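You operate a simulated robot arm through the tools that you are given. There is no shell and no other tool. Be economical: measure what you need, move in short steps, check, and stop when the job is done.

Carry out the task below with a simulated two-armed robot. There is one attempt and no reset: what you move stays moved.

TASK
Wipe up the spill on the top of the long processor with the rag and put it back.

It is judged by the outcome, as a careful person would: the job done as asked, and still so three seconds after it is handed in. It fails if anything else is knocked over, pushed out of place, dropped, spilled or broken.

THE ROBOT
Two 6-joint arms with two-finger parallel grippers on one trunk, on a base that drives. Base frame: it is fixed to the floor where the robot stands at the start and does not move with it; the origin is under the middle of the robot, x ahead of it, y to its left, z up; the surface under the hand at the start is at about z = 1037. Lengths are in mm, angles in degrees, forces in N, time in s.
The left shoulder is at the start at [280, 185, 1230], the right one opposite. With the tool pointing down near the work surface each hand reaches from about 560 to 940 mm from the robot's upright axis, wherever it stands, measured 20 degrees to its own side. Payload 1.57 kg a hand.
The tool frame of a hand sits at the grasp point between the pads (the TCP): z along the fingers, y along the line on which they close. The tips reach 30 mm beyond it. Largest opening 80 mm; finger width 17, thickness 12; the body of the gripper, 40 by 82 mm, starts 80 mm behind the TCP.
Orientation is that of the tool frame in the base frame, as a unit quaternion [w, x, y, z]. With the fingers straight down and closing along the base's y, the tool's x points along the base's -x, its y along +y and its z along -z.

THE INTERFACE
- The arms move only by the tool step_arm. It takes "left_increments", "right_increments" or both (then of equal length, played together; a hand with none holds still); each is one flat list of numbers, 7 for each row, row after row: the shift along the tool's x, y, z in units of 500 mm (1.0 is 500 mm), then the turn, a rotation vector about the tool's x, y, z in units of 90 degrees (1.0 is 90 degrees), then the finger opening in mm, from 0 to 80. In form: [tx, ty, tz, ax, ay, az, hand, tx, ty, tz, ax, ay, az, hand, ...]. A call has 1 to 8 rows; each row is the pose to reach, as a shift and turn from the pose commanded when the call began, along the tool's axes at that moment. A call with a number of a shift or a turn outside -1 to 1 is refused whole. Rows are played at 5 a second. More than 50 mm and 8.6 degrees between two rows, or a gripper value outside its range, and nothing of the call is played. Where a pose cannot be reached the arm comes as near as it can. A force on the tool above 40 N (or 10 N above the force at the start of the call, whichever is more), or a blocked arm, ends the call early, and 0.2 s more pass. The fingers move at their own pace (about 153 mm/s each) and stop on an object; they squeeze with about 27 N. The grip force told is the motor's: it shows also when the fingers shut on nothing. Time passes only in rows, and 0.2 s behind the last, so rows that repeat a pose let the fingers close. It gives the time, the measured TCP pose, the force on the tool (base axes), the opening and the grip force at its end, in the units of the frame above (readings bear some noise), with the torque about the TCP (base axes, N m) and any sound that the robot's microphone picked up, and new pictures: "views" is both (left out), scene, wrist or none (wrist: the cameras of the hands that moved).
- Cameras (640 x 400 px; columns grow to the right, rows downward): "scene" is now at [224.2, 45.9, 1672.2]; the picture's right is [0.57, -0.82, 0.00], its down [-0.60, -0.42, -0.68] and it looks along [0.56, 0.39, -0.73] (base axes); focal length 255 px, centre (320, 200). "left" rides on the left gripper at [72, 7, -122] in its tool frame; the picture's right is [-0.09, 1.00, 0.00], its down [-0.84, -0.08, -0.54] and it looks along [-0.54, -0.05, 0.84] (tool axes); focal length 238 px, centre (320, 200). "right" rides on the right gripper at [72, -7, -122] in its tool frame; the picture's right is [0.09, 1.00, 0.00], its down [-0.84, 0.08, -0.54] and it looks along [-0.54, 0.05, 0.84] (tool axes); focal length 238 px, centre (320, 200). There is no depth. A picture from a camera that has moved, and an enlarged one, comes with that camera's place and axes in the base frame and with its lens.
- raise_lower(by): slides the trunk up (or, below 0, down) by that many mm; the arms and the scene camera ride with it, the base frame stays. It gives what a move gives, with no picture.
- steer(legs): drives the robot by 1 to 6 legs, each [ahead, turn to the left] in mm and degrees, along the robot's own axes; the way and the turn of a leg run together, so that a leg with both is an arc; at most 1500 mm and 180 degrees a leg. The arms and the cameras ride along, it lands a little off, and it stops where it bumps. It gives what a move gives, and a new picture of the scene camera.
- aim_head(pan, tilt): turns the head with the scene camera to pan (to the left, within 86 degrees either way) and tilt (down, from -29 to 69), counted from straight ahead of the robot. It gives what a move gives, and a new picture of the scene camera.
- inspect(camera, box): a new picture of the part [left, top, right, bottom] of that camera's present view, enlarged. The clock stands still meanwhile.
- close_job(): hands the job in; it is judged then, once.

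Go step by step. Nothing tells you exact positions but the pictures and the camera data: compare them with the known pose of the tool, close in by small moves and look again before you grip or let go. The budget is 120 turns and 260 pictures, counting those below and the enlarged ones. Unless the task says otherwise, let go and move clear before handing in, and close with one line.

The tools are called after "Call:" as a command line: name --argument value ..., lists and objects as JSON in quotes. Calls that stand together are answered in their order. step_arm: Moves the arms, as the interface text tells. Its arguments: {"type":"object","properties":{"left_increments":{"type":"array","items":{"type":"number"}},"right_increments":{"type":"array","items":{"type":"number"}},"views":{"type":"string","enum":["both","scene","wrist","none"]}},"required":[]} The other tools are called the same way: raise_lower (by) slides the trunk up or down; steer (legs) drives the base; aim_head (pan, tilt) turns the head that bears the scene camera; inspect (camera, box) takes an enlarged picture of a part of a camera's view; close_job () hands the job in.

At the start:

```text
time: 0.0
left_position: [427.2, 436.1, 1267.3]
left_tcp_rot: [0.0, 0.0, 1.0, 0.001]
left_force: [0.2, 0.3, -0.9]
left_wrist_torque: [0.02, -0.03, 0.01]
left_finger_gap: 80.1
left_finger_force: 0.0
right_position: [613.9, 3.6, 1248.5]
right_tcp_rot: [0.0, 0.0, 1.0, 0.0]
right_force: [-0.1, -0.2, 0.1]
right_wrist_torque: [-0.01, -0.01, 0.01]
right_finger_gap: 80.2
right_finger_force: 0.0
trunk travel left (down, up): [-925.0, 65.0]
robot x, y, heading: [2.8, 1.7, -0.0]
head pan, tilt: [34.7, 46.9]
```

scene: 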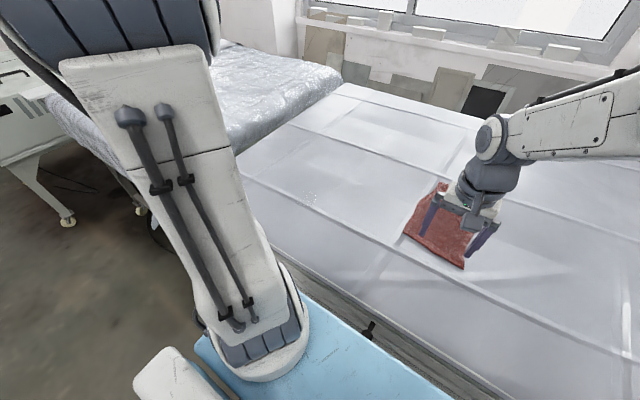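
right: 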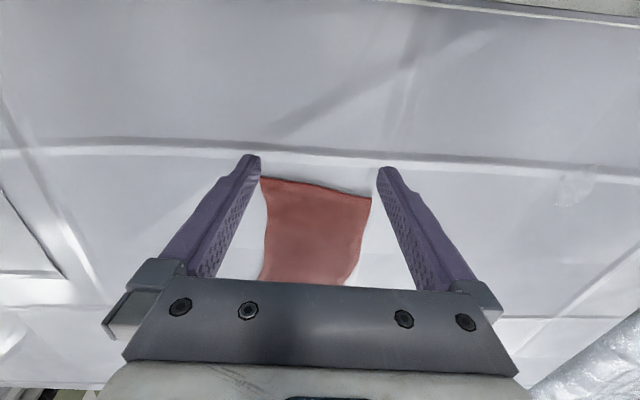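
left: 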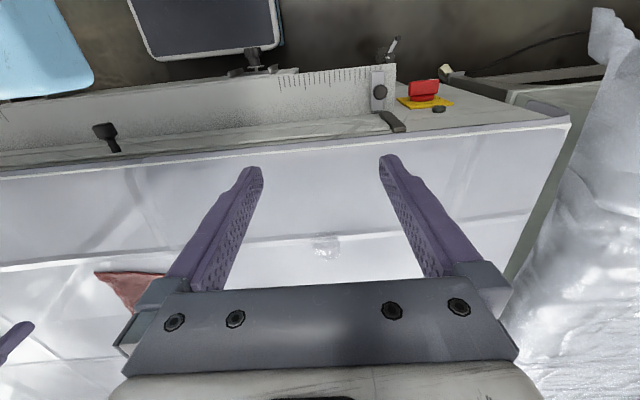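

The red rag lies at about (820, 12) under the right hand, and what looks like the spill is at about (700, 420). I'll enlarge both and then look around.

Call:
inspect --camera "left" --box '[240, 200, 420, 310]'

Call:
inspect --camera "scene" --box '[380, 160, 540, 280]'

Call:
inspect --camera "scene" --box '[250, 150, 410, 250]'

Call:
inspect --camera "right" --box '[240, 150, 400, 290]'

Call:
aim_head --pan -10 --tilt 40

```text
3.56 times, centred on (330, 255) of left
camera zoom: at [355.7, 440.9, 1388.9], right [0.09, 1.0, 0.0], down [0.84, -0.08, 0.54], along [0.54, -0.05, -0.84], focal length 848 px, centre (284, 4)
```

zoom: 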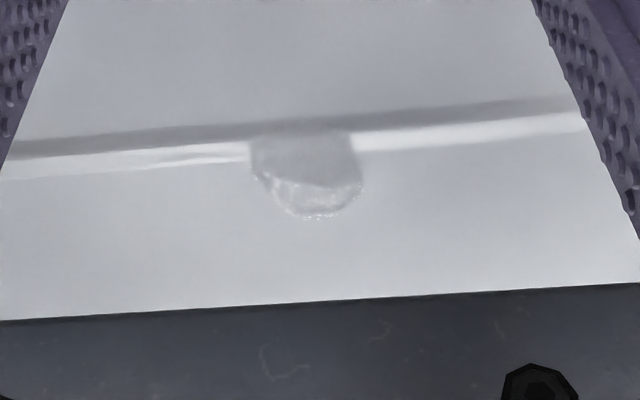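

```text
3.33 times, centred on (460, 220) of scene
camera zoom: at [224.2, 45.9, 1672.2], right [0.57, -0.82, 0.0], down [-0.6, -0.42, -0.68], along [0.56, 0.39, -0.73], focal length 849 px, centre (-147, 133)
```

zoom: 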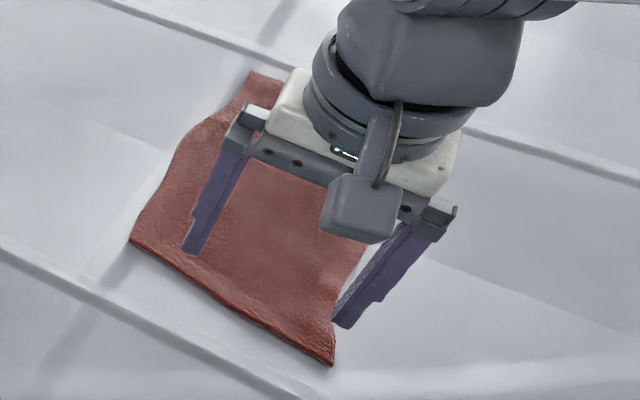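

```text
4.00 times, centred on (330, 200) of scene
camera zoom: at [224.2, 45.9, 1672.2], right [0.57, -0.82, 0.0], down [-0.6, -0.42, -0.68], along [0.56, 0.39, -0.73], focal length 1019 px, centre (280, 200)
```

zoom: 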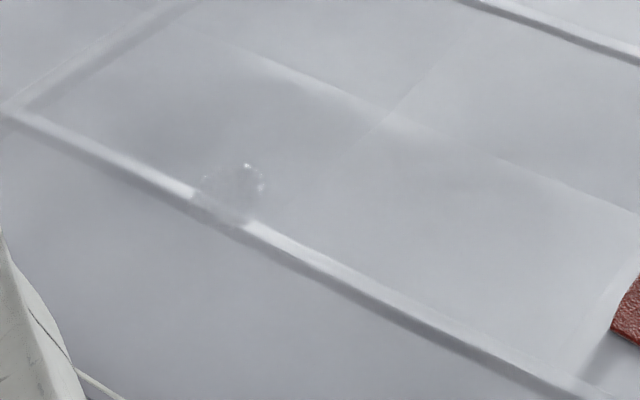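

```text
2.86 times, centred on (320, 220) of right
camera zoom: at [542.0, -5.1, 1371.4], right [-0.09, 1.0, 0.0], down [0.84, 0.08, 0.54], along [0.54, 0.05, -0.84], focal length 681 px, centre (320, 143)
```

zoom: 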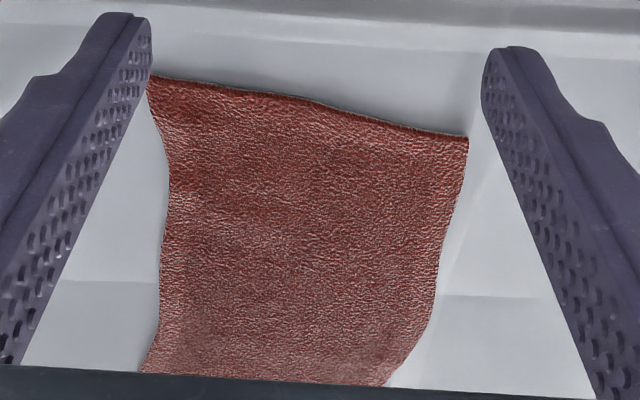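

```text
time: 1.1
left_position: [426.6, 434.7, 1267.4]
left_tcp_rot: [0.001, 0.0, 1.0, 0.001]
left_force: [0.1, -0.7, -0.1]
left_wrist_torque: [-0.02, 0.02, -0.02]
left_finger_gap: 80.1
left_finger_force: 0.1
right_position: [614.5, 2.8, 1250.2]
right_tcp_rot: [0.001, -0.001, 1.0, 0.0]
right_force: [-0.4, -0.8, 0.0]
right_wrist_torque: [0.01, 0.01, 0.0]
right_finger_gap: 80.0
right_finger_force: 0.0
trunk travel left (down, up): [-925.0, 65.0]
robot x, y, heading: [-0.9, -0.1, 0.0]
head pan, tilt: [-10.0, 40.0]
camera scene: at [242.4, -14.2, 1682.2], right [-0.17, -0.98, 0.0], down [-0.63, 0.11, -0.77], along [0.75, -0.13, -0.64], focal length 255 px, centre (320, 200)
```

scene: 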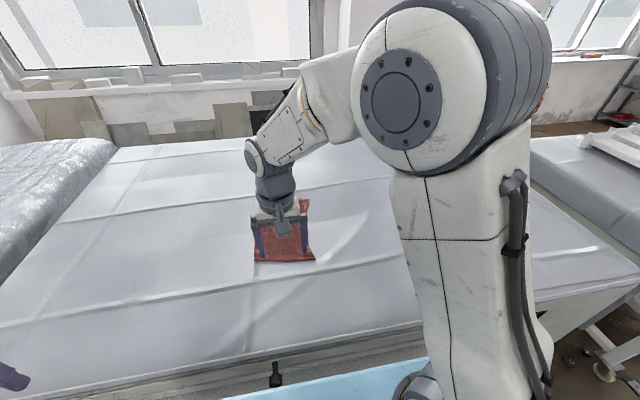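

The spill is about 60 mm across at (697, 420), straddling a seam. The rag spans x of about 730–1030 and y of about -85 to 100. The left arm can reach both, so I'll first move the right hand aside.

Call:
step_arm --right_increments '[0, -0.1, 0, 0, 0, 0, 80, 0, -0.2, 0, 0, 0, 0, 80, 0, -0.3, 0, 0, 0, 0, 80, 0, -0.4, 0, 0, 0, 0, 80, 0, -0.5, 0, 0, 0, 0, 80, 0, -0.6, 0, 0, 0, 0, 80, 0, -0.66, 0, 0, 0, 0, 80]' --views "none"

Call:
aim_head --pan 8 --tilt 45

```text
time: 2.7
left_position: [426.8, 433.9, 1267.0]
left_tcp_rot: [-0.001, 0.0, 1.0, 0.0]
left_force: [-0.1, -0.7, 0.3]
left_wrist_torque: [-0.02, 0.0, 0.02]
left_finger_gap: 79.8
left_finger_force: 0.1
right_position: [613.3, -328.2, 1250.8]
right_tcp_rot: [-0.001, -0.001, 1.0, -0.001]
right_force: [0.8, -0.2, -0.9]
right_wrist_torque: [0.02, -0.07, -0.02]
right_finger_gap: 80.2
right_finger_force: 0.1
trunk travel left (down, up): [-925.0, 65.0]
robot x, y, heading: [-0.2, -2.0, -0.2]
head pan, tilt: [-10.0, 40.0]
```

```text
time: 3.5
left_position: [426.5, 434.9, 1266.2]
left_tcp_rot: [0.0, 0.001, 1.0, 0.0]
left_force: [0.0, -0.3, -0.5]
left_wrist_torque: [-0.01, 0.01, 0.03]
left_finger_gap: 80.0
left_finger_force: 0.1
right_position: [613.6, -327.2, 1249.9]
right_tcp_rot: [0.0, -0.001, 1.0, 0.0]
right_force: [1.0, -0.2, 0.5]
right_wrist_torque: [-0.01, 0.0, 0.0]
right_finger_gap: 79.9
right_finger_force: 0.0
trunk travel left (down, up): [-925.0, 65.0]
robot x, y, heading: [2.0, 1.9, -0.1]
head pan, tilt: [8.0, 45.0]
camera scene: at [239.2, 11.7, 1674.9], right [0.14, -0.99, 0.0], down [-0.7, -0.1, -0.71], along [0.7, 0.1, -0.71], focal length 255 px, centre (320, 200)
```

scene: 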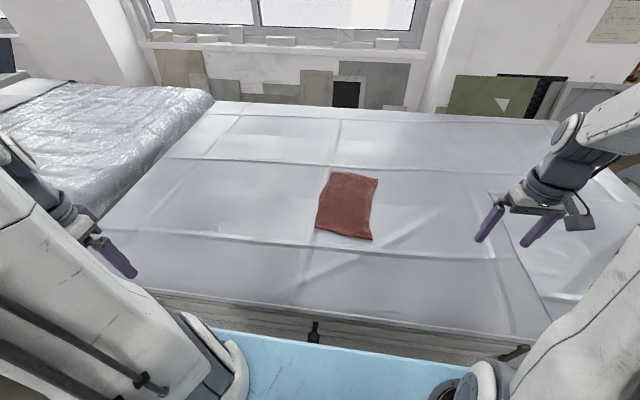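

The rag is clear now, with its centre at about (876, 0), its near edge at x of about 730 and a size of about 185 x 295. I'll bring the left hand over its near half.

Call:
step_arm --left_increments '[-0.062, -0.0712, 0, 0, 0, 0, 80, -0.124, -0.1424, 0, 0, 0, 0, 80, -0.186, -0.2136, 0, 0, 0, 0, 80, -0.248, -0.2848, 0, 0, 0, 0, 80, -0.31, -0.356, 0, 0, 0, 0, 80, -0.372, -0.4272, 0, 0, 0, 0, 80, -0.434, -0.4984, 0, 0, 0, 0, 80, -0.496, -0.5696, 0, 0, 0, 0, 80]' --views "none"

Call:
step_arm --left_increments '[-0.062, -0.0712, 0.03, 0, 0, 0, 60, -0.124, -0.1424, 0.06, 0, 0, 0, 60, -0.186, -0.2136, 0.09, 0, 0, 0, 60, -0.248, -0.2848, 0.12, 0, 0, 0, 60]' --views "both"

```text
time: 5.3
left_position: [673.9, 148.5, 1266.0]
left_tcp_rot: [0.0, 0.0, 1.0, 0.0]
left_force: [-0.5, 0.3, -0.3]
left_wrist_torque: [0.0, -0.01, 0.02]
left_finger_gap: 79.8
left_finger_force: 0.1
right_position: [613.8, -327.7, 1249.1]
right_tcp_rot: [0.0, 0.0, 1.0, 0.0]
right_force: [-0.3, 0.0, -0.4]
right_wrist_torque: [-0.02, -0.03, -0.01]
right_finger_gap: 80.1
right_finger_force: 0.0
trunk travel left (down, up): [-925.0, 65.0]
robot x, y, heading: [-0.2, -0.2, 0.1]
head pan, tilt: [8.0, 45.0]
```

```text
time: 6.3
left_position: [797.8, 7.8, 1205.0]
left_tcp_rot: [0.0, 0.0, 1.0, 0.0]
left_force: [-0.3, 0.4, 0.2]
left_wrist_torque: [0.01, 0.02, 0.01]
left_finger_gap: 60.2
left_finger_force: 0.0
right_position: [615.1, -327.7, 1251.5]
right_tcp_rot: [0.0, -0.001, 1.0, 0.0]
right_force: [0.9, -0.1, 0.0]
right_wrist_torque: [0.01, -0.03, -0.04]
right_finger_gap: 80.0
right_finger_force: 0.0
trunk travel left (down, up): [-925.0, 65.0]
robot x, y, heading: [-3.0, -1.4, 0.1]
head pan, tilt: [8.0, 45.0]
camera scene: at [239.2, 11.6, 1674.9], right [0.14, -0.99, 0.0], down [-0.7, -0.1, -0.71], along [0.7, 0.1, -0.71], focal length 255 px, centre (320, 200)
camera left: at [727.2, 13.1, 1327.1], right [0.09, 1.0, 0.0], down [0.84, -0.08, 0.54], along [0.54, -0.05, -0.84], focal length 238 px, centre (320, 200)
```

scene: 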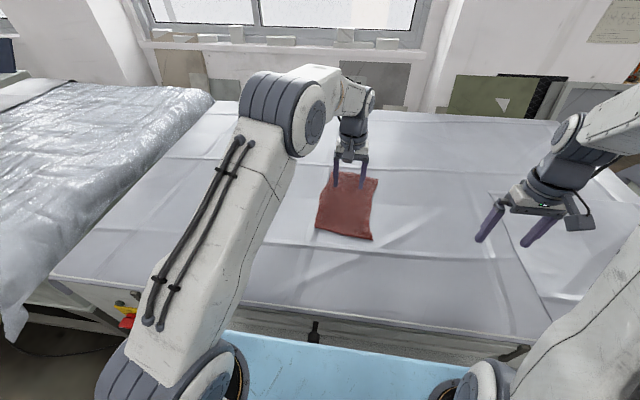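
left: 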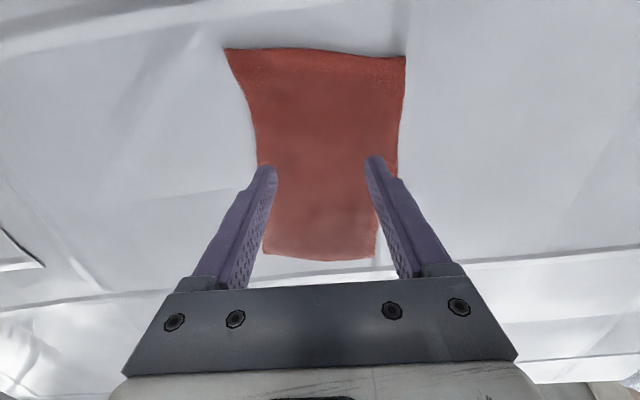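

The hand is over the rag's near half. I'll move ahead a little to x of about 830 and descend to just above the cloth.

Call:
step_arm --left_increments '[-0.032, 0, 0.07, 0, 0, 0, 60, -0.064, -0.008, 0.14, 0, 0, 0, 60, -0.064, -0.008, 0.21, 0, 0, 0, 60, -0.064, -0.008, 0.24, 0, 0, 0, 60]' --views "both"

```text
time: 7.3
left_position: [832.0, 3.3, 1084.6]
left_tcp_rot: [0.0, 0.0, 1.0, 0.0]
left_force: [-0.3, -0.1, -0.6]
left_wrist_torque: [-0.01, -0.03, 0.0]
left_finger_gap: 60.0
left_finger_force: 0.0
right_position: [613.5, -328.8, 1251.0]
right_tcp_rot: [0.0, 0.0, 1.0, 0.0]
right_force: [0.2, 0.3, 0.1]
right_wrist_torque: [-0.01, 0.03, -0.04]
right_finger_gap: 80.0
right_finger_force: 0.1
trunk travel left (down, up): [-925.0, 65.0]
robot x, y, heading: [-1.6, 1.2, 0.1]
head pan, tilt: [8.0, 45.0]
camera scene: at [239.1, 11.7, 1674.9], right [0.14, -0.99, 0.0], down [-0.7, -0.1, -0.71], along [0.7, 0.1, -0.71], focal length 255 px, centre (320, 200)
camera left: at [760.9, 9.7, 1207.6], right [0.09, 1.0, 0.0], down [0.84, -0.08, 0.54], along [0.54, -0.05, -0.84], focal length 238 px, centre (320, 200)
```

scene: 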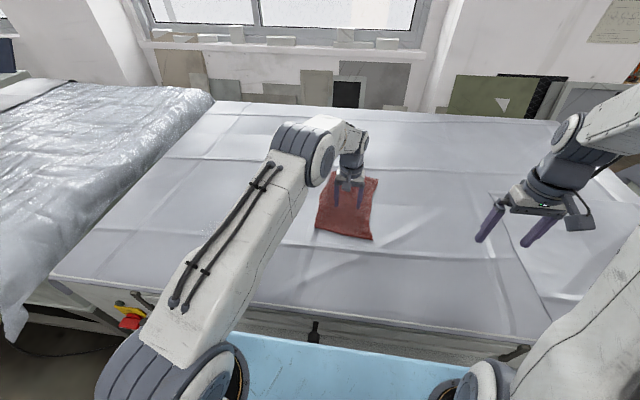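
left: 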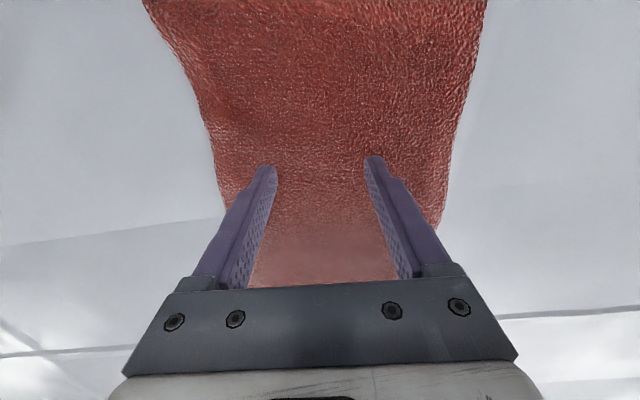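

The tips are about 17 mm above the surface. I'll descend in small steps to contact.

Call:
step_arm --left_increments '[0, 0, 0.01, 0, 0, 0, 60, 0, 0, 0.018, 0, 0, 0, 60, 0, 0, 0.024, 0, 0, 0, 60, 0, 0, 0.028, 0, 0, 0, 60, 0, 0, 0.032, 0, 0, 0, 60]' --views "none"

```text
time: 8.5
left_position: [830.8, 4.1, 1071.4]
left_tcp_rot: [0.0, 0.0, 1.0, 0.0]
left_force: [0.3, 0.8, 3.0]
left_wrist_torque: [0.04, 0.03, 0.02]
left_finger_gap: 59.8
left_finger_force: 0.1
right_position: [613.4, -328.3, 1250.7]
right_tcp_rot: [-0.001, 0.0, 1.0, -0.001]
right_force: [1.1, 0.8, 0.1]
right_wrist_torque: [0.0, 0.02, -0.01]
right_finger_gap: 80.3
right_finger_force: 0.0
trunk travel left (down, up): [-925.0, 65.0]
robot x, y, heading: [0.8, -3.1, 0.0]
head pan, tilt: [8.0, 45.0]
```

There is light contact (3 N) at z of about 1071. I'll press slightly and close to pinch a fold.

Call:
step_arm --left_increments '[0, 0, 0.003, 0, 0, 0, 60, 0, 0, 0.003, 0, 0, 0, 40, 0, 0, 0.003, 0, 0, 0, 20, 0, 0, 0.003, 0, 0, 0, 0, 0, 0, 0.003, 0, 0, 0, 0, 0, 0, 0.003, 0, 0, 0, 0]' --views "both"

```text
time: 9.9
left_position: [831.7, 2.5, 1070.5]
left_tcp_rot: [0.001, 0.0, 1.0, 0.0]
left_force: [1.2, -2.6, 12.4]
left_wrist_torque: [-0.04, -0.03, 0.01]
left_finger_gap: 4.9
left_finger_force: 25.6
right_position: [612.3, -327.5, 1250.8]
right_tcp_rot: [0.0, -0.001, 1.0, 0.0]
right_force: [0.1, -1.3, -0.5]
right_wrist_torque: [0.01, -0.02, 0.03]
right_finger_gap: 80.3
right_finger_force: 0.1
trunk travel left (down, up): [-925.0, 65.0]
robot x, y, heading: [-2.7, 3.4, 0.3]
head pan, tilt: [8.0, 45.0]
camera scene: at [238.6, 11.4, 1675.1], right [0.14, -0.99, 0.0], down [-0.7, -0.1, -0.71], along [0.7, 0.1, -0.71], focal length 255 px, centre (320, 200)
camera left: at [759.8, 9.1, 1192.1], right [0.09, 1.0, 0.0], down [0.84, -0.08, 0.54], along [0.54, -0.05, -0.84], focal length 238 px, centre (320, 200)
```

scene: 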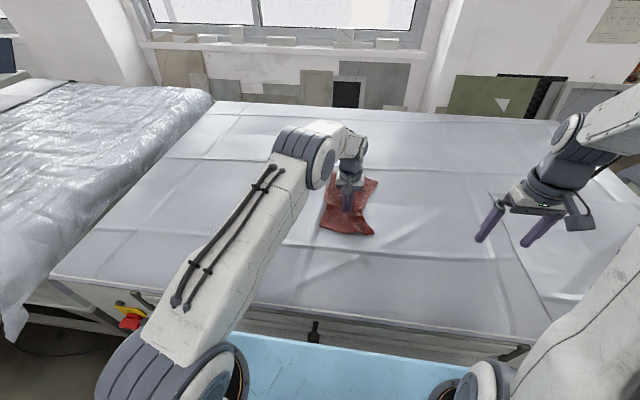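
left: 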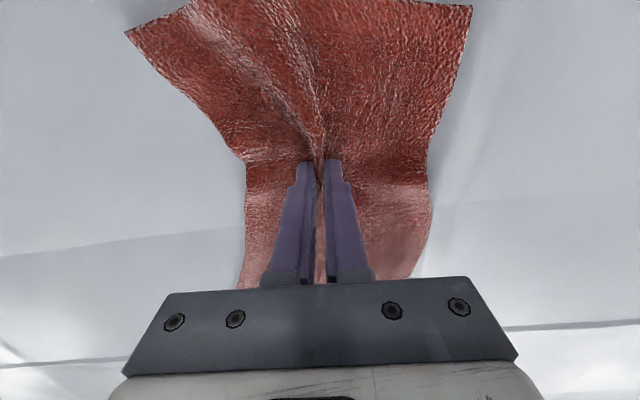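

The fold is pinched and the gap is held at 5 mm. I'll lift it.

Call:
step_arm --left_increments '[0, 0, -0.06, 0, 0, 0, 0, 0.02, 0.0, -0.14, 0, 0, 0, 0, 0.04, 0.0, -0.22, 0, 0, 0, 0, 0.06, 0, -0.3, 0, 0, 0, 0, 0.1, 0, -0.38, 0, 0, 0, 0, 0.1, 0, -0.44, 0, 0, 0, 0]' --views "both"

```text
time: 11.3
left_position: [779.1, 6.0, 1290.0]
left_tcp_rot: [0.0, 0.001, 1.0, 0.001]
left_force: [-0.6, 0.4, -0.3]
left_wrist_torque: [0.01, -0.01, 0.0]
left_finger_gap: 5.0
left_finger_force: 25.5
right_position: [612.8, -327.0, 1250.3]
right_tcp_rot: [0.0, 0.0, 1.0, -0.001]
right_force: [-0.4, -0.4, 0.3]
right_wrist_torque: [0.0, -0.01, -0.02]
right_finger_gap: 80.1
right_finger_force: 0.0
trunk travel left (down, up): [-925.0, 65.0]
robot x, y, heading: [2.1, 0.1, 0.2]
head pan, tilt: [8.0, 45.0]
camera scene: at [238.8, 11.7, 1674.9], right [0.14, -0.99, 0.0], down [-0.7, -0.1, -0.71], along [0.7, 0.1, -0.71], focal length 255 px, centre (320, 200)
camera left: at [708.9, 11.1, 1412.4], right [0.09, 1.0, 0.0], down [0.84, -0.08, 0.54], along [0.54, -0.05, -0.84], focal length 238 px, centre (320, 200)
```

scene: 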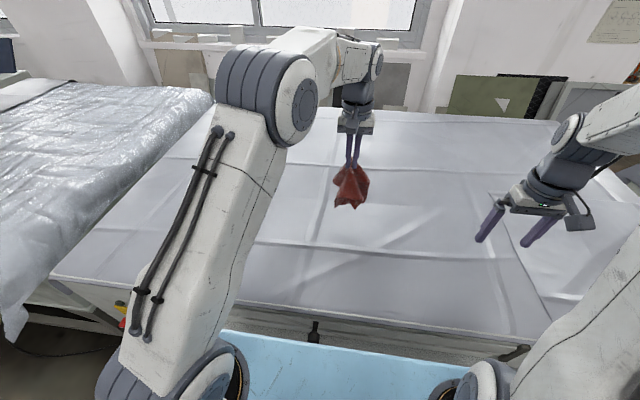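
left: 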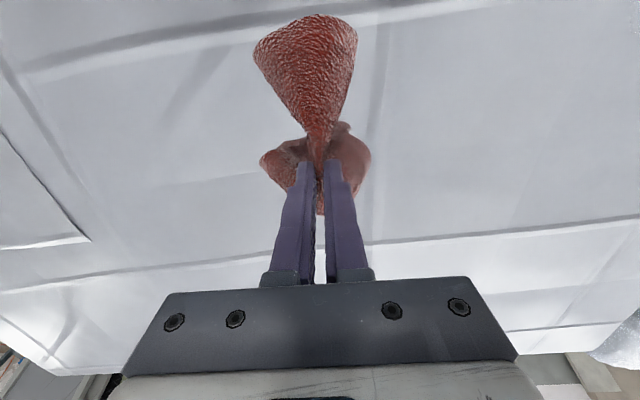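

The rag hangs from the left hand. I'll carry it toward the spill and aim the head there.

Call:
step_arm --left_increments '[0.019, 0.096, 0, 0, 0, 0, 0, 0.038, 0.192, 0, 0, 0, 0, 0, 0.057, 0.288, 0, 0, 0, 0, 0, 0.076, 0.384, 0, 0, 0, 0, 0, 0.095, 0.48, 0, 0, 0, 0, 0, 0.114, 0.576, 0, 0, 0, 0, 0, 0.133, 0.672, 0, 0, 0, 0, 0, 0.152, 0.76, 0, 0, 0, 0, 0]' --views "wrist"

Call:
aim_head --pan 25 --tilt 47

```text
time: 13.1
left_position: [702.5, 382.8, 1289.8]
left_tcp_rot: [0.0, 0.001, 1.0, 0.0]
left_force: [0.0, -0.2, 0.4]
left_wrist_torque: [-0.01, -0.01, -0.02]
left_finger_gap: 4.9
left_finger_force: 24.9
right_position: [613.3, -327.2, 1251.2]
right_tcp_rot: [0.0, 0.0, 1.0, 0.0]
right_force: [-0.3, 0.2, 0.1]
right_wrist_torque: [-0.02, -0.02, -0.02]
right_finger_gap: 80.0
right_finger_force: 0.0
trunk travel left (down, up): [-925.0, 65.0]
robot x, y, heading: [2.4, 0.9, 0.0]
head pan, tilt: [8.0, 45.0]
camera left: at [630.9, 389.5, 1411.4], right [0.09, 1.0, 0.0], down [0.84, -0.08, 0.54], along [0.54, -0.05, -0.84], focal length 238 px, centre (320, 200)
```

left: 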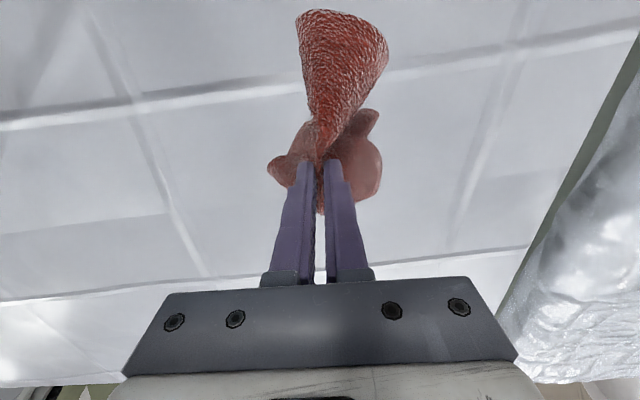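

```text
time: 13.9
left_position: [702.4, 382.9, 1288.9]
left_tcp_rot: [0.001, 0.0, 1.0, 0.0]
left_force: [-0.3, 0.5, -0.4]
left_wrist_torque: [0.01, 0.01, -0.02]
left_finger_gap: 5.1
left_finger_force: 24.7
right_position: [612.6, -327.8, 1251.4]
right_tcp_rot: [0.0, 0.0, 1.0, 0.0]
right_force: [-1.7, -0.4, 0.4]
right_wrist_torque: [0.0, -0.03, 0.01]
right_finger_gap: 80.1
right_finger_force: 0.0
trunk travel left (down, up): [-925.0, 65.0]
robot x, y, heading: [3.2, 0.5, 0.2]
head pan, tilt: [25.0, 47.0]
camera scene: at [230.9, 34.1, 1672.1], right [0.42, -0.91, 0.0], down [-0.66, -0.31, -0.68], along [0.62, 0.29, -0.73], focal length 255 px, centre (320, 200)
```

scene: 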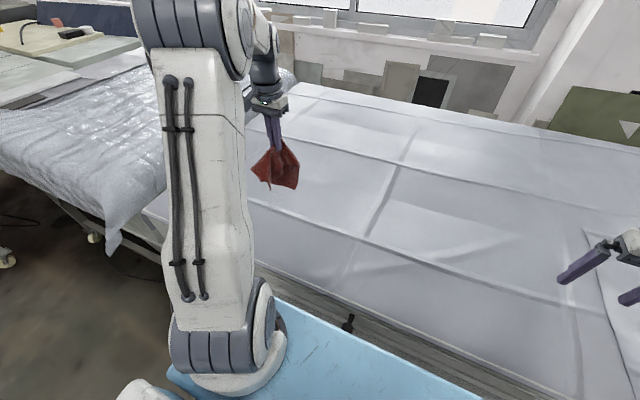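

Let me confirm the spill location next to the hanging rag.

Call:
inspect --camera "scene" --box '[220, 130, 360, 240]'

```text
3.64 times, centred on (290, 185) of scene
camera zoom: at [230.9, 34.1, 1672.1], right [0.42, -0.91, 0.0], down [-0.66, -0.31, -0.68], along [0.62, 0.29, -0.73], focal length 926 px, centre (429, 254)
```

zoom: 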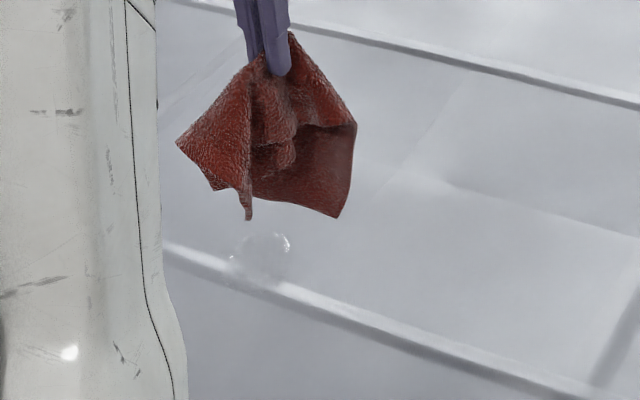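

The spill centre is at about (700, 425), roughly 56 mm wide. I'll move over it and lower the rag onto it.

Call:
step_arm --left_increments '[0.004, 0.084, 0.04, 0, 0, 0, 0, 0.004, 0.084, 0.12, 0, 0, 0, 0, 0.004, 0.084, 0.2, 0, 0, 0, 0, 0.004, 0.084, 0.28, 0, 0, 0, 0, 0.004, 0.084, 0.34, 0, 0, 0, 0, 0.004, 0.084, 0.38, 0, 0, 0, 0, 0.004, 0.084, 0.41, 0, 0, 0, 0]' --views "both"

```text
time: 15.5
left_position: [702.0, 425.5, 1084.8]
left_tcp_rot: [0.001, -0.001, 1.0, 0.0]
left_force: [-0.4, -0.3, 2.4]
left_wrist_torque: [0.01, -0.01, -0.02]
left_finger_gap: 5.1
left_finger_force: 25.0
right_position: [612.2, -327.8, 1251.2]
right_tcp_rot: [0.0, 0.0, 1.0, 0.001]
right_force: [0.4, 0.6, 0.2]
right_wrist_torque: [0.02, 0.0, 0.0]
right_finger_gap: 80.3
right_finger_force: 0.0
trunk travel left (down, up): [-925.0, 65.0]
robot x, y, heading: [1.7, -3.0, 0.1]
head pan, tilt: [25.0, 47.0]
camera scene: at [230.7, 34.0, 1672.2], right [0.42, -0.91, 0.0], down [-0.66, -0.31, -0.68], along [0.62, 0.29, -0.73], focal length 255 px, centre (320, 200)
camera left: at [631.0, 432.2, 1206.5], right [0.09, 1.0, 0.0], down [0.84, -0.08, 0.54], along [0.54, -0.05, -0.84], focal length 238 px, centre (320, 200)
```

scene: 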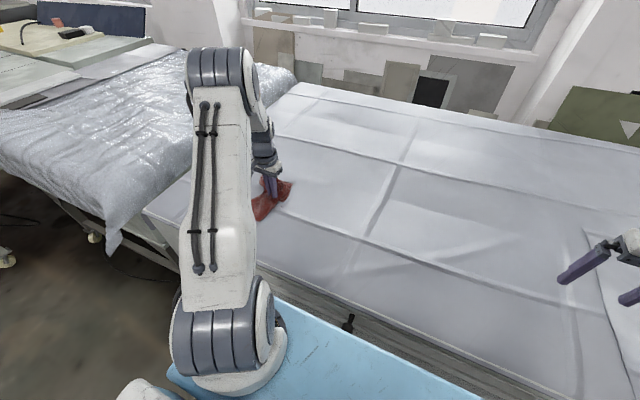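
left: 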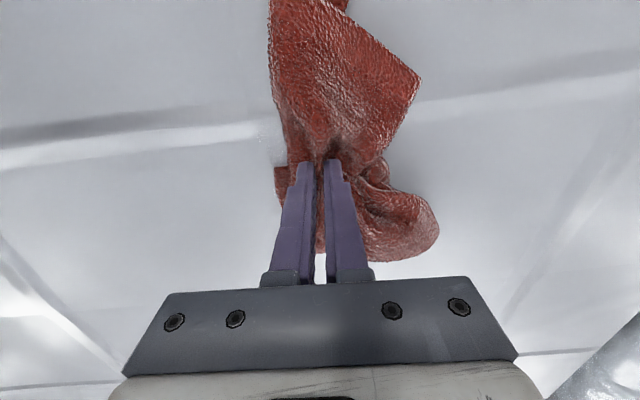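

Contact is light. I'll press a bit more and see the force.

Call:
step_arm --left_increments '[0, 0, 0.008, 0, 0, 0, 0, 0, 0, 0.014, 0, 0, 0, 0, 0, 0, 0.018, 0, 0, 0, 0]' --views "none"

```text
time: 16.3
left_position: [703.5, 425.5, 1077.8]
left_tcp_rot: [0.002, 0.0, 1.0, 0.002]
left_force: [-2.8, 0.3, 28.3]
left_wrist_torque: [0.13, -0.13, 0.02]
left_finger_gap: 5.0
left_finger_force: 25.0
right_position: [610.9, -327.7, 1251.1]
right_tcp_rot: [0.0, 0.0, 1.0, 0.0]
right_force: [-0.4, 0.1, 0.3]
right_wrist_torque: [-0.03, -0.01, -0.01]
right_finger_gap: 80.1
right_finger_force: 0.1
trunk travel left (down, up): [-925.0, 65.0]
robot x, y, heading: [-2.8, 2.6, 0.0]
head pan, tilt: [25.0, 47.0]
```

28 N is a bit much, so I'll back off about 3 mm and make wiping strokes over the spill.

Call:
step_arm --left_increments '[0, 0, -0.006, 0, 0, 0, 0, 0.06, 0, -0.006, 0, 0, 0, 0, 0.06, 0.05, -0.006, 0, 0, 0, 0, 0, 0.05, -0.006, 0, 0, 0, 0, -0.06, 0.05, -0.006, 0, 0, 0, 0, -0.06, 0, -0.006, 0, 0, 0, 0, 0, 0, -0.006, 0, 0, 0, 0, 0.06, 0, -0.006, 0, 0, 0, 0]' --views "none"

Call:
step_arm --left_increments '[0, -0.05, 0, 0, 0, 0, 0, -0.06, -0.05, 0, 0, 0, 0, 0, -0.12, -0.05, 0, 0, 0, 0, 0, -0.12, 0, 0, 0, 0, 0, 0, -0.06, 0, 0, 0, 0, 0, 0, -0.06, 0.06, 0, 0, 0, 0, 0, -0.06, 0, 0, 0, 0, 0, 0, -0.06, -0.06, 0, 0, 0, 0, 0]' --views "wrist"

```text
time: 18.1
left_position: [674.2, 424.6, 1078.5]
left_tcp_rot: [0.0, 0.0, 1.0, 0.0]
left_force: [1.7, 0.5, 1.6]
left_wrist_torque: [0.03, -0.02, 0.0]
left_finger_gap: 4.7
left_finger_force: 25.3
right_position: [613.5, -327.9, 1250.7]
right_tcp_rot: [0.0, 0.0, 1.0, 0.0]
right_force: [0.8, 0.6, -0.4]
right_wrist_torque: [0.01, 0.0, -0.01]
right_finger_gap: 79.8
right_finger_force: 0.1
trunk travel left (down, up): [-925.0, 65.0]
robot x, y, heading: [-3.4, -0.0, 0.0]
head pan, tilt: [25.0, 47.0]
```

```text
time: 19.9
left_position: [701.0, 395.5, 1077.4]
left_tcp_rot: [0.0, 0.0, 1.0, 0.0]
left_force: [-0.2, 1.4, 2.2]
left_wrist_torque: [0.11, 0.05, -0.01]
left_finger_gap: 4.9
left_finger_force: 25.3
right_position: [612.1, -326.6, 1250.1]
right_tcp_rot: [0.0, 0.0, 1.0, 0.001]
right_force: [0.2, 0.2, 0.1]
right_wrist_torque: [0.02, -0.01, -0.01]
right_finger_gap: 80.0
right_finger_force: 0.1
trunk travel left (down, up): [-925.0, 65.0]
robot x, y, heading: [-0.2, 2.2, 0.0]
head pan, tilt: [25.0, 47.0]
camera left: at [630.2, 401.7, 1199.4], right [0.09, 1.0, 0.0], down [0.84, -0.08, 0.54], along [0.54, -0.05, -0.84], focal length 238 px, centre (320, 200)
```

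left: 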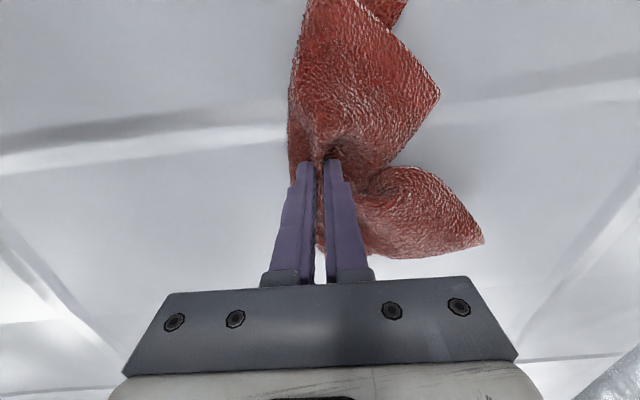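

The force is now light (2 N). I'll lift and look at the spot before deciding on another pass.

Call:
step_arm --left_increments '[0, 0, -0.09, 0, 0, 0, 0, 0, -0.06, -0.18, 0, 0, 0, 0, 0, -0.12, -0.26, 0, 0, 0, 0, 0, -0.2, -0.3, 0, 0, 0, 0, 0, -0.28, -0.34, 0, 0, 0, 0]' --views "both"

Call:
inspect --camera "scene" --box '[220, 150, 360, 240]'

```text
refused: row 2 steps farther than a row can; nothing moved
```

```text
4.44 times, centred on (290, 195) of scene
camera zoom: at [230.7, 33.9, 1672.1], right [0.42, -0.91, 0.0], down [-0.66, -0.31, -0.68], along [0.62, 0.29, -0.73], focal length 1132 px, centre (453, 222)
```

zoom: 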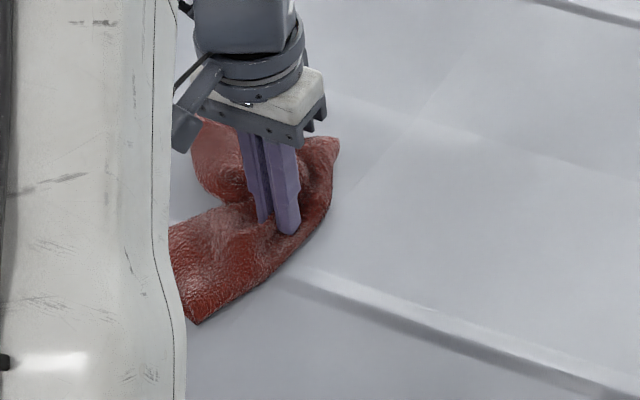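

That step was too long for one row, so I'll lift in shorter ones.

Call:
step_arm --left_increments '[0, 0, -0.09, 0, 0, 0, 0, 0, 0, -0.18, 0, 0, 0, 0, 0, -0.04, -0.26, 0, 0, 0, 0, 0, -0.12, -0.3, 0, 0, 0, 0, 0, -0.2, -0.34, 0, 0, 0, 0, 0, -0.26, -0.34, 0, 0, 0, 0]' --views "both"

Call:
inspect --camera "scene" --box '[220, 150, 360, 240]'

```text
time: 21.3
left_position: [702.2, 266.5, 1246.0]
left_tcp_rot: [-0.001, 0.0, 1.0, 0.0]
left_force: [0.0, 1.0, 0.0]
left_wrist_torque: [-0.01, -0.03, 0.0]
left_finger_gap: 4.8
left_finger_force: 25.4
right_position: [613.9, -327.0, 1251.3]
right_tcp_rot: [0.0, 0.0, 1.0, 0.0]
right_force: [0.0, -0.3, 0.2]
right_wrist_torque: [0.01, 0.0, -0.01]
right_finger_gap: 79.8
right_finger_force: 0.2
trunk travel left (down, up): [-925.0, 65.0]
robot x, y, heading: [-0.4, 1.7, -0.1]
head pan, tilt: [25.0, 47.0]
camera scene: at [230.8, 34.0, 1672.1], right [0.42, -0.91, 0.0], down [-0.66, -0.31, -0.68], along [0.62, 0.29, -0.73], focal length 255 px, centre (320, 200)
camera left: at [632.0, 272.0, 1369.1], right [0.09, 1.0, 0.0], down [0.84, -0.08, 0.54], along [0.54, -0.05, -0.84], focal length 238 px, centre (320, 200)
```

scene: 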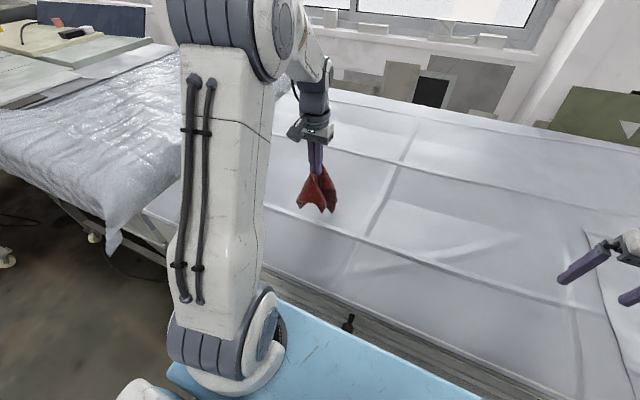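
left: 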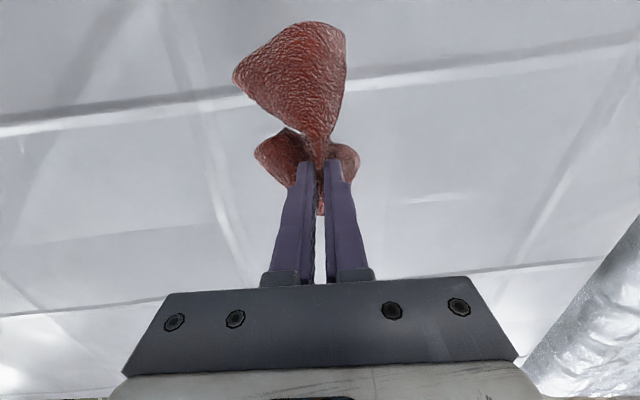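

```text
4.44 times, centred on (290, 195) of scene
camera zoom: at [230.8, 34.0, 1672.1], right [0.42, -0.91, 0.0], down [-0.66, -0.31, -0.68], along [0.62, 0.29, -0.73], focal length 1132 px, centre (453, 222)
```

zoom: 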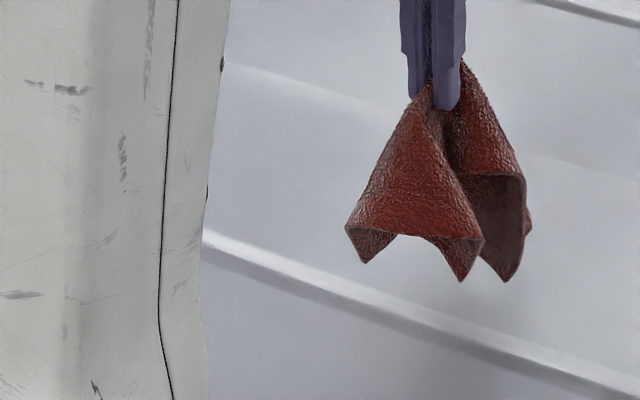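

The spot looks clean from here. I'll verify with the wrist camera, both at the spill spot and at the pale streak.

Call:
inspect --camera "left" --box '[370, 40, 530, 140]'

Call:
inspect --camera "left" --box '[360, 140, 520, 240]'

```text
4.00 times, centred on (450, 90) of left
camera zoom: at [632.0, 272.0, 1369.1], right [0.09, 1.0, 0.0], down [0.84, -0.08, 0.54], along [0.54, -0.05, -0.84], focal length 953 px, centre (-200, 640)
```

zoom: 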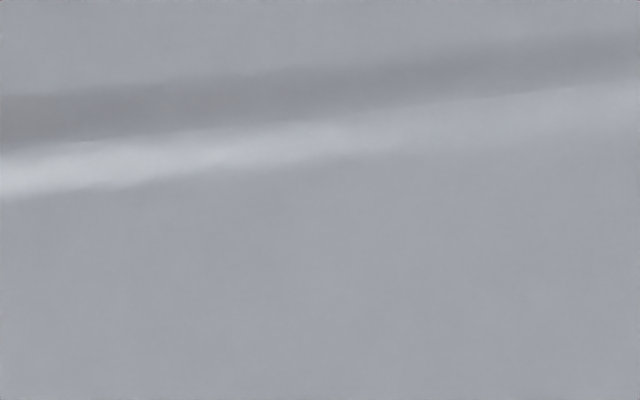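

```text
4.00 times, centred on (440, 190) of left
camera zoom: at [632.0, 272.0, 1369.1], right [0.09, 1.0, 0.0], down [0.84, -0.08, 0.54], along [0.54, -0.05, -0.84], focal length 953 px, centre (-160, 240)
```

zoom: 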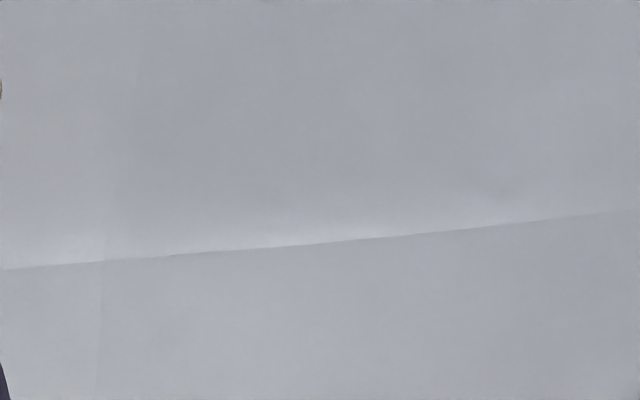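

The surface is clean, so now I'll carry the rag back over its original place.

Call:
step_arm --left_increments '[-0.045, -0.075, 0, 0, 0, 0, 0, -0.09, -0.15, 0, 0, 0, 0, 0, -0.135, -0.225, 0, 0, 0, 0, 0, -0.18, -0.3, 0, 0, 0, 0, 0, -0.225, -0.375, 0, 0, 0, 0, 0, -0.27, -0.45, 0, 0, 0, 0, 0, -0.326, -0.523, 0, 0, 0, 0, 0, -0.326, -0.523, 0, 0, 0, 0, 0]' --views "none"

Call:
aim_head --pan 8 --tilt 45

Call:
inspect --camera "scene" --box '[240, 130, 440, 255]'

```text
time: 23.1
left_position: [858.1, 4.5, 1244.2]
left_tcp_rot: [-0.001, 0.0, 1.0, 0.0]
left_force: [-0.1, 0.0, -0.6]
left_wrist_torque: [0.04, 0.03, 0.0]
left_finger_gap: 5.0
left_finger_force: 25.2
left hand out of reach, approached as far as the arm can: row 7, 8
right_position: [612.4, -328.4, 1249.6]
right_tcp_rot: [0.0, 0.001, 1.0, 0.0]
right_force: [0.6, -0.3, 0.3]
right_wrist_torque: [0.01, 0.06, -0.02]
right_finger_gap: 80.0
right_finger_force: 0.0
trunk travel left (down, up): [-925.0, 65.0]
robot x, y, heading: [1.5, 0.5, -0.2]
head pan, tilt: [25.0, 47.0]
```

```text
time: 23.9
left_position: [858.7, 4.3, 1244.7]
left_tcp_rot: [0.0, 0.0, 1.0, 0.0]
left_force: [-0.2, 0.1, -0.5]
left_wrist_torque: [0.0, 0.0, 0.01]
left_finger_gap: 4.9
left_finger_force: 25.4
right_position: [612.9, -327.4, 1250.6]
right_tcp_rot: [0.0, 0.0, 1.0, 0.0]
right_force: [-0.9, -0.4, -0.2]
right_wrist_torque: [0.01, 0.01, 0.01]
right_finger_gap: 80.1
right_finger_force: 0.2
trunk travel left (down, up): [-925.0, 65.0]
robot x, y, heading: [-2.0, 2.7, -0.2]
head pan, tilt: [8.0, 45.0]
camera scene: at [239.1, 11.7, 1674.9], right [0.14, -0.99, 0.0], down [-0.7, -0.1, -0.71], along [0.7, 0.1, -0.71], focal length 255 px, centre (320, 200)
```

scene: 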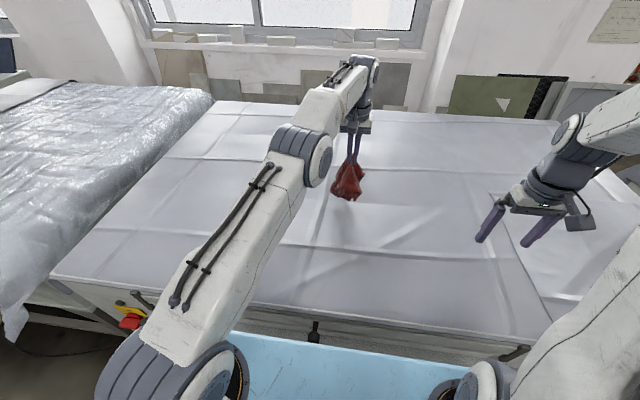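

```text
3.20 times, centred on (340, 192) of scene
camera zoom: at [239.1, 11.7, 1674.9], right [0.14, -0.99, 0.0], down [-0.7, -0.1, -0.71], along [0.7, 0.1, -0.71], focal length 815 px, centre (256, 224)
```

zoom: 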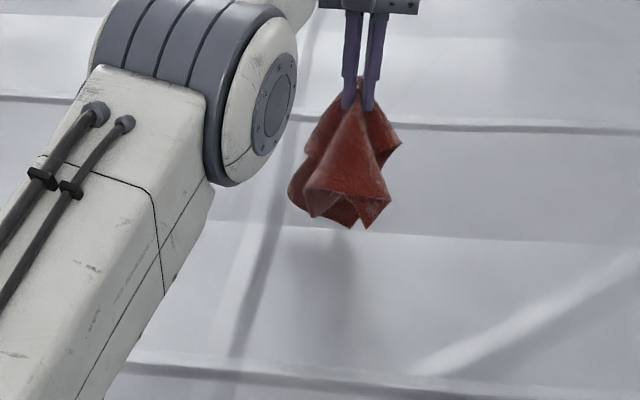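

The rag hangs over its place. I'll lower it while drawing back slightly so the tail spreads ahead.

Call:
step_arm --left_increments '[0, 0, 0.09, 0, 0, 0, 0, 0, 0, 0.17, 0, 0, 0, 0, 0, 0, 0.23, 0, 0, 0, 0, 0.02, 0, 0.27, 0, 0, 0, 0, 0.04, 0, 0.31, 0, 0, 0, 0, 0.055, 0, 0.335, 0, 0, 0, 0]' --views "both"

```text
time: 25.3
left_position: [831.9, 5.9, 1079.9]
left_tcp_rot: [0.001, -0.001, 1.0, -0.001]
left_force: [1.9, -0.4, 6.0]
left_wrist_torque: [0.05, -0.06, 0.03]
left_finger_gap: 4.9
left_finger_force: 25.3
right_position: [612.1, -327.4, 1250.5]
right_tcp_rot: [0.0, 0.0, 1.0, 0.0]
right_force: [1.2, 0.3, -0.2]
right_wrist_torque: [-0.01, -0.01, -0.03]
right_finger_gap: 79.8
right_finger_force: 0.0
trunk travel left (down, up): [-925.0, 65.0]
robot x, y, heading: [-3.2, -0.7, 0.1]
head pan, tilt: [8.0, 45.0]
camera scene: at [238.9, 11.6, 1675.1], right [0.14, -0.99, 0.0], down [-0.7, -0.1, -0.71], along [0.7, 0.1, -0.71], focal length 255 px, centre (320, 200)
camera left: at [760.1, 11.0, 1202.2], right [0.09, 1.0, 0.0], down [0.83, -0.08, 0.55], along [0.54, -0.05, -0.84], focal length 238 px, centre (320, 200)
```

scene: 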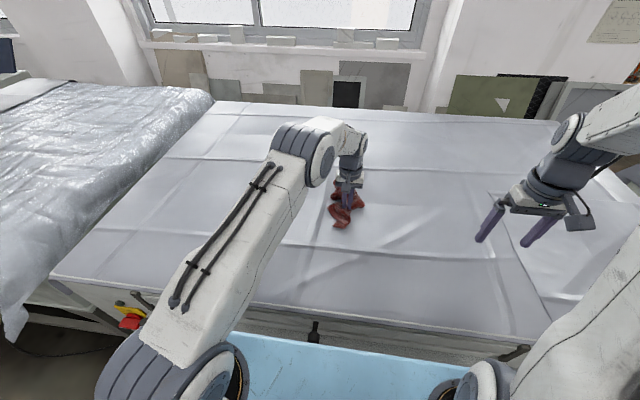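
left: 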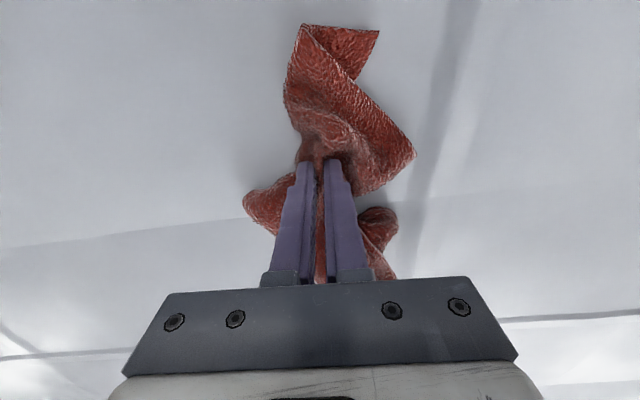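

The rag is on the surface at its place. I'll open, rise slowly and look.

Call:
step_arm --left_increments '[0, 0, 0, 0, 0, 0, 20, 0, 0, 0, 0, 0, 0, 40, 0, 0, -0.01, 0, 0, 0, 50, 0, 0, -0.05, 0, 0, 0, 50, 0, 0, -0.12, 0, 0, 0, 50, 0, 0, -0.2, 0, 0, 0, 50, 0, 0, -0.26, 0, 0, 0, 50]' --views "both"

Call:
inspect --camera "scene" --box '[240, 130, 440, 255]'

```text
time: 26.9
left_position: [831.4, 3.8, 1208.9]
left_tcp_rot: [-0.001, 0.0, 1.0, 0.0]
left_force: [-0.7, 0.4, 0.7]
left_wrist_torque: [-0.01, 0.0, 0.03]
left_finger_gap: 50.0
left_finger_force: 0.0
right_position: [613.4, -327.0, 1251.2]
right_tcp_rot: [0.0, 0.0, 1.0, 0.0]
right_force: [1.2, -1.2, 0.7]
right_wrist_torque: [-0.01, -0.01, 0.03]
right_finger_gap: 80.1
right_finger_force: 0.1
trunk travel left (down, up): [-925.0, 65.0]
robot x, y, heading: [-3.3, -0.3, 0.2]
head pan, tilt: [8.0, 45.0]
camera scene: at [239.1, 11.7, 1674.9], right [0.14, -0.99, 0.0], down [-0.7, -0.1, -0.71], along [0.7, 0.1, -0.71], focal length 255 px, centre (320, 200)
camera left: at [760.0, 10.4, 1330.8], right [0.09, 1.0, 0.0], down [0.84, -0.08, 0.54], along [0.54, -0.05, -0.84], focal length 238 px, centre (320, 200)
```

scene: 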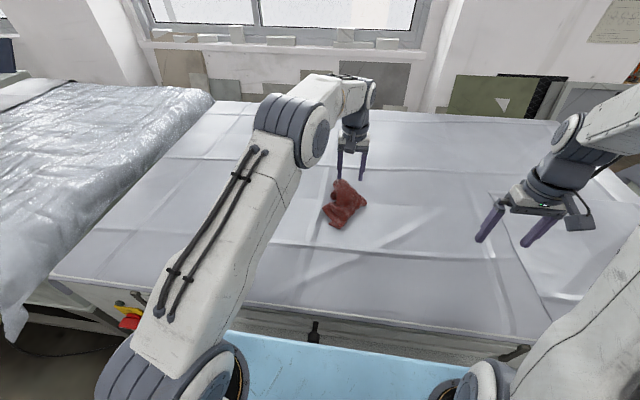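
left: 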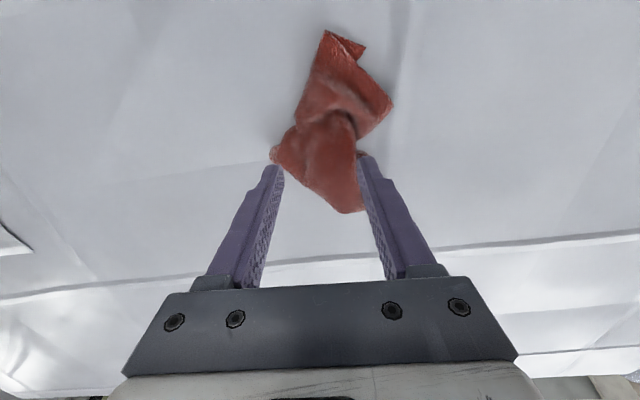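

```text
3.20 times, centred on (340, 192) of scene
camera zoom: at [239.1, 11.7, 1674.9], right [0.14, -0.99, 0.0], down [-0.7, -0.1, -0.71], along [0.7, 0.1, -0.71], focal length 815 px, centre (256, 224)
```

zoom: 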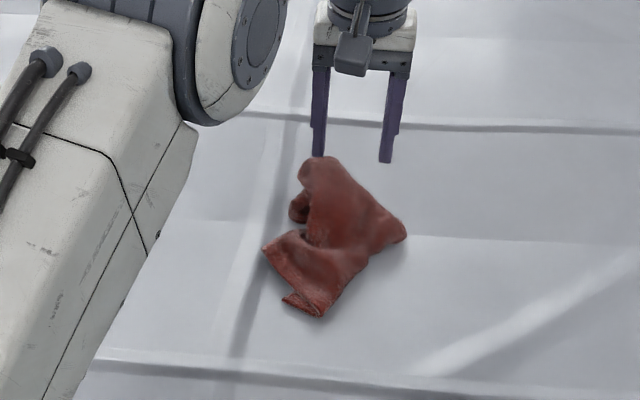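

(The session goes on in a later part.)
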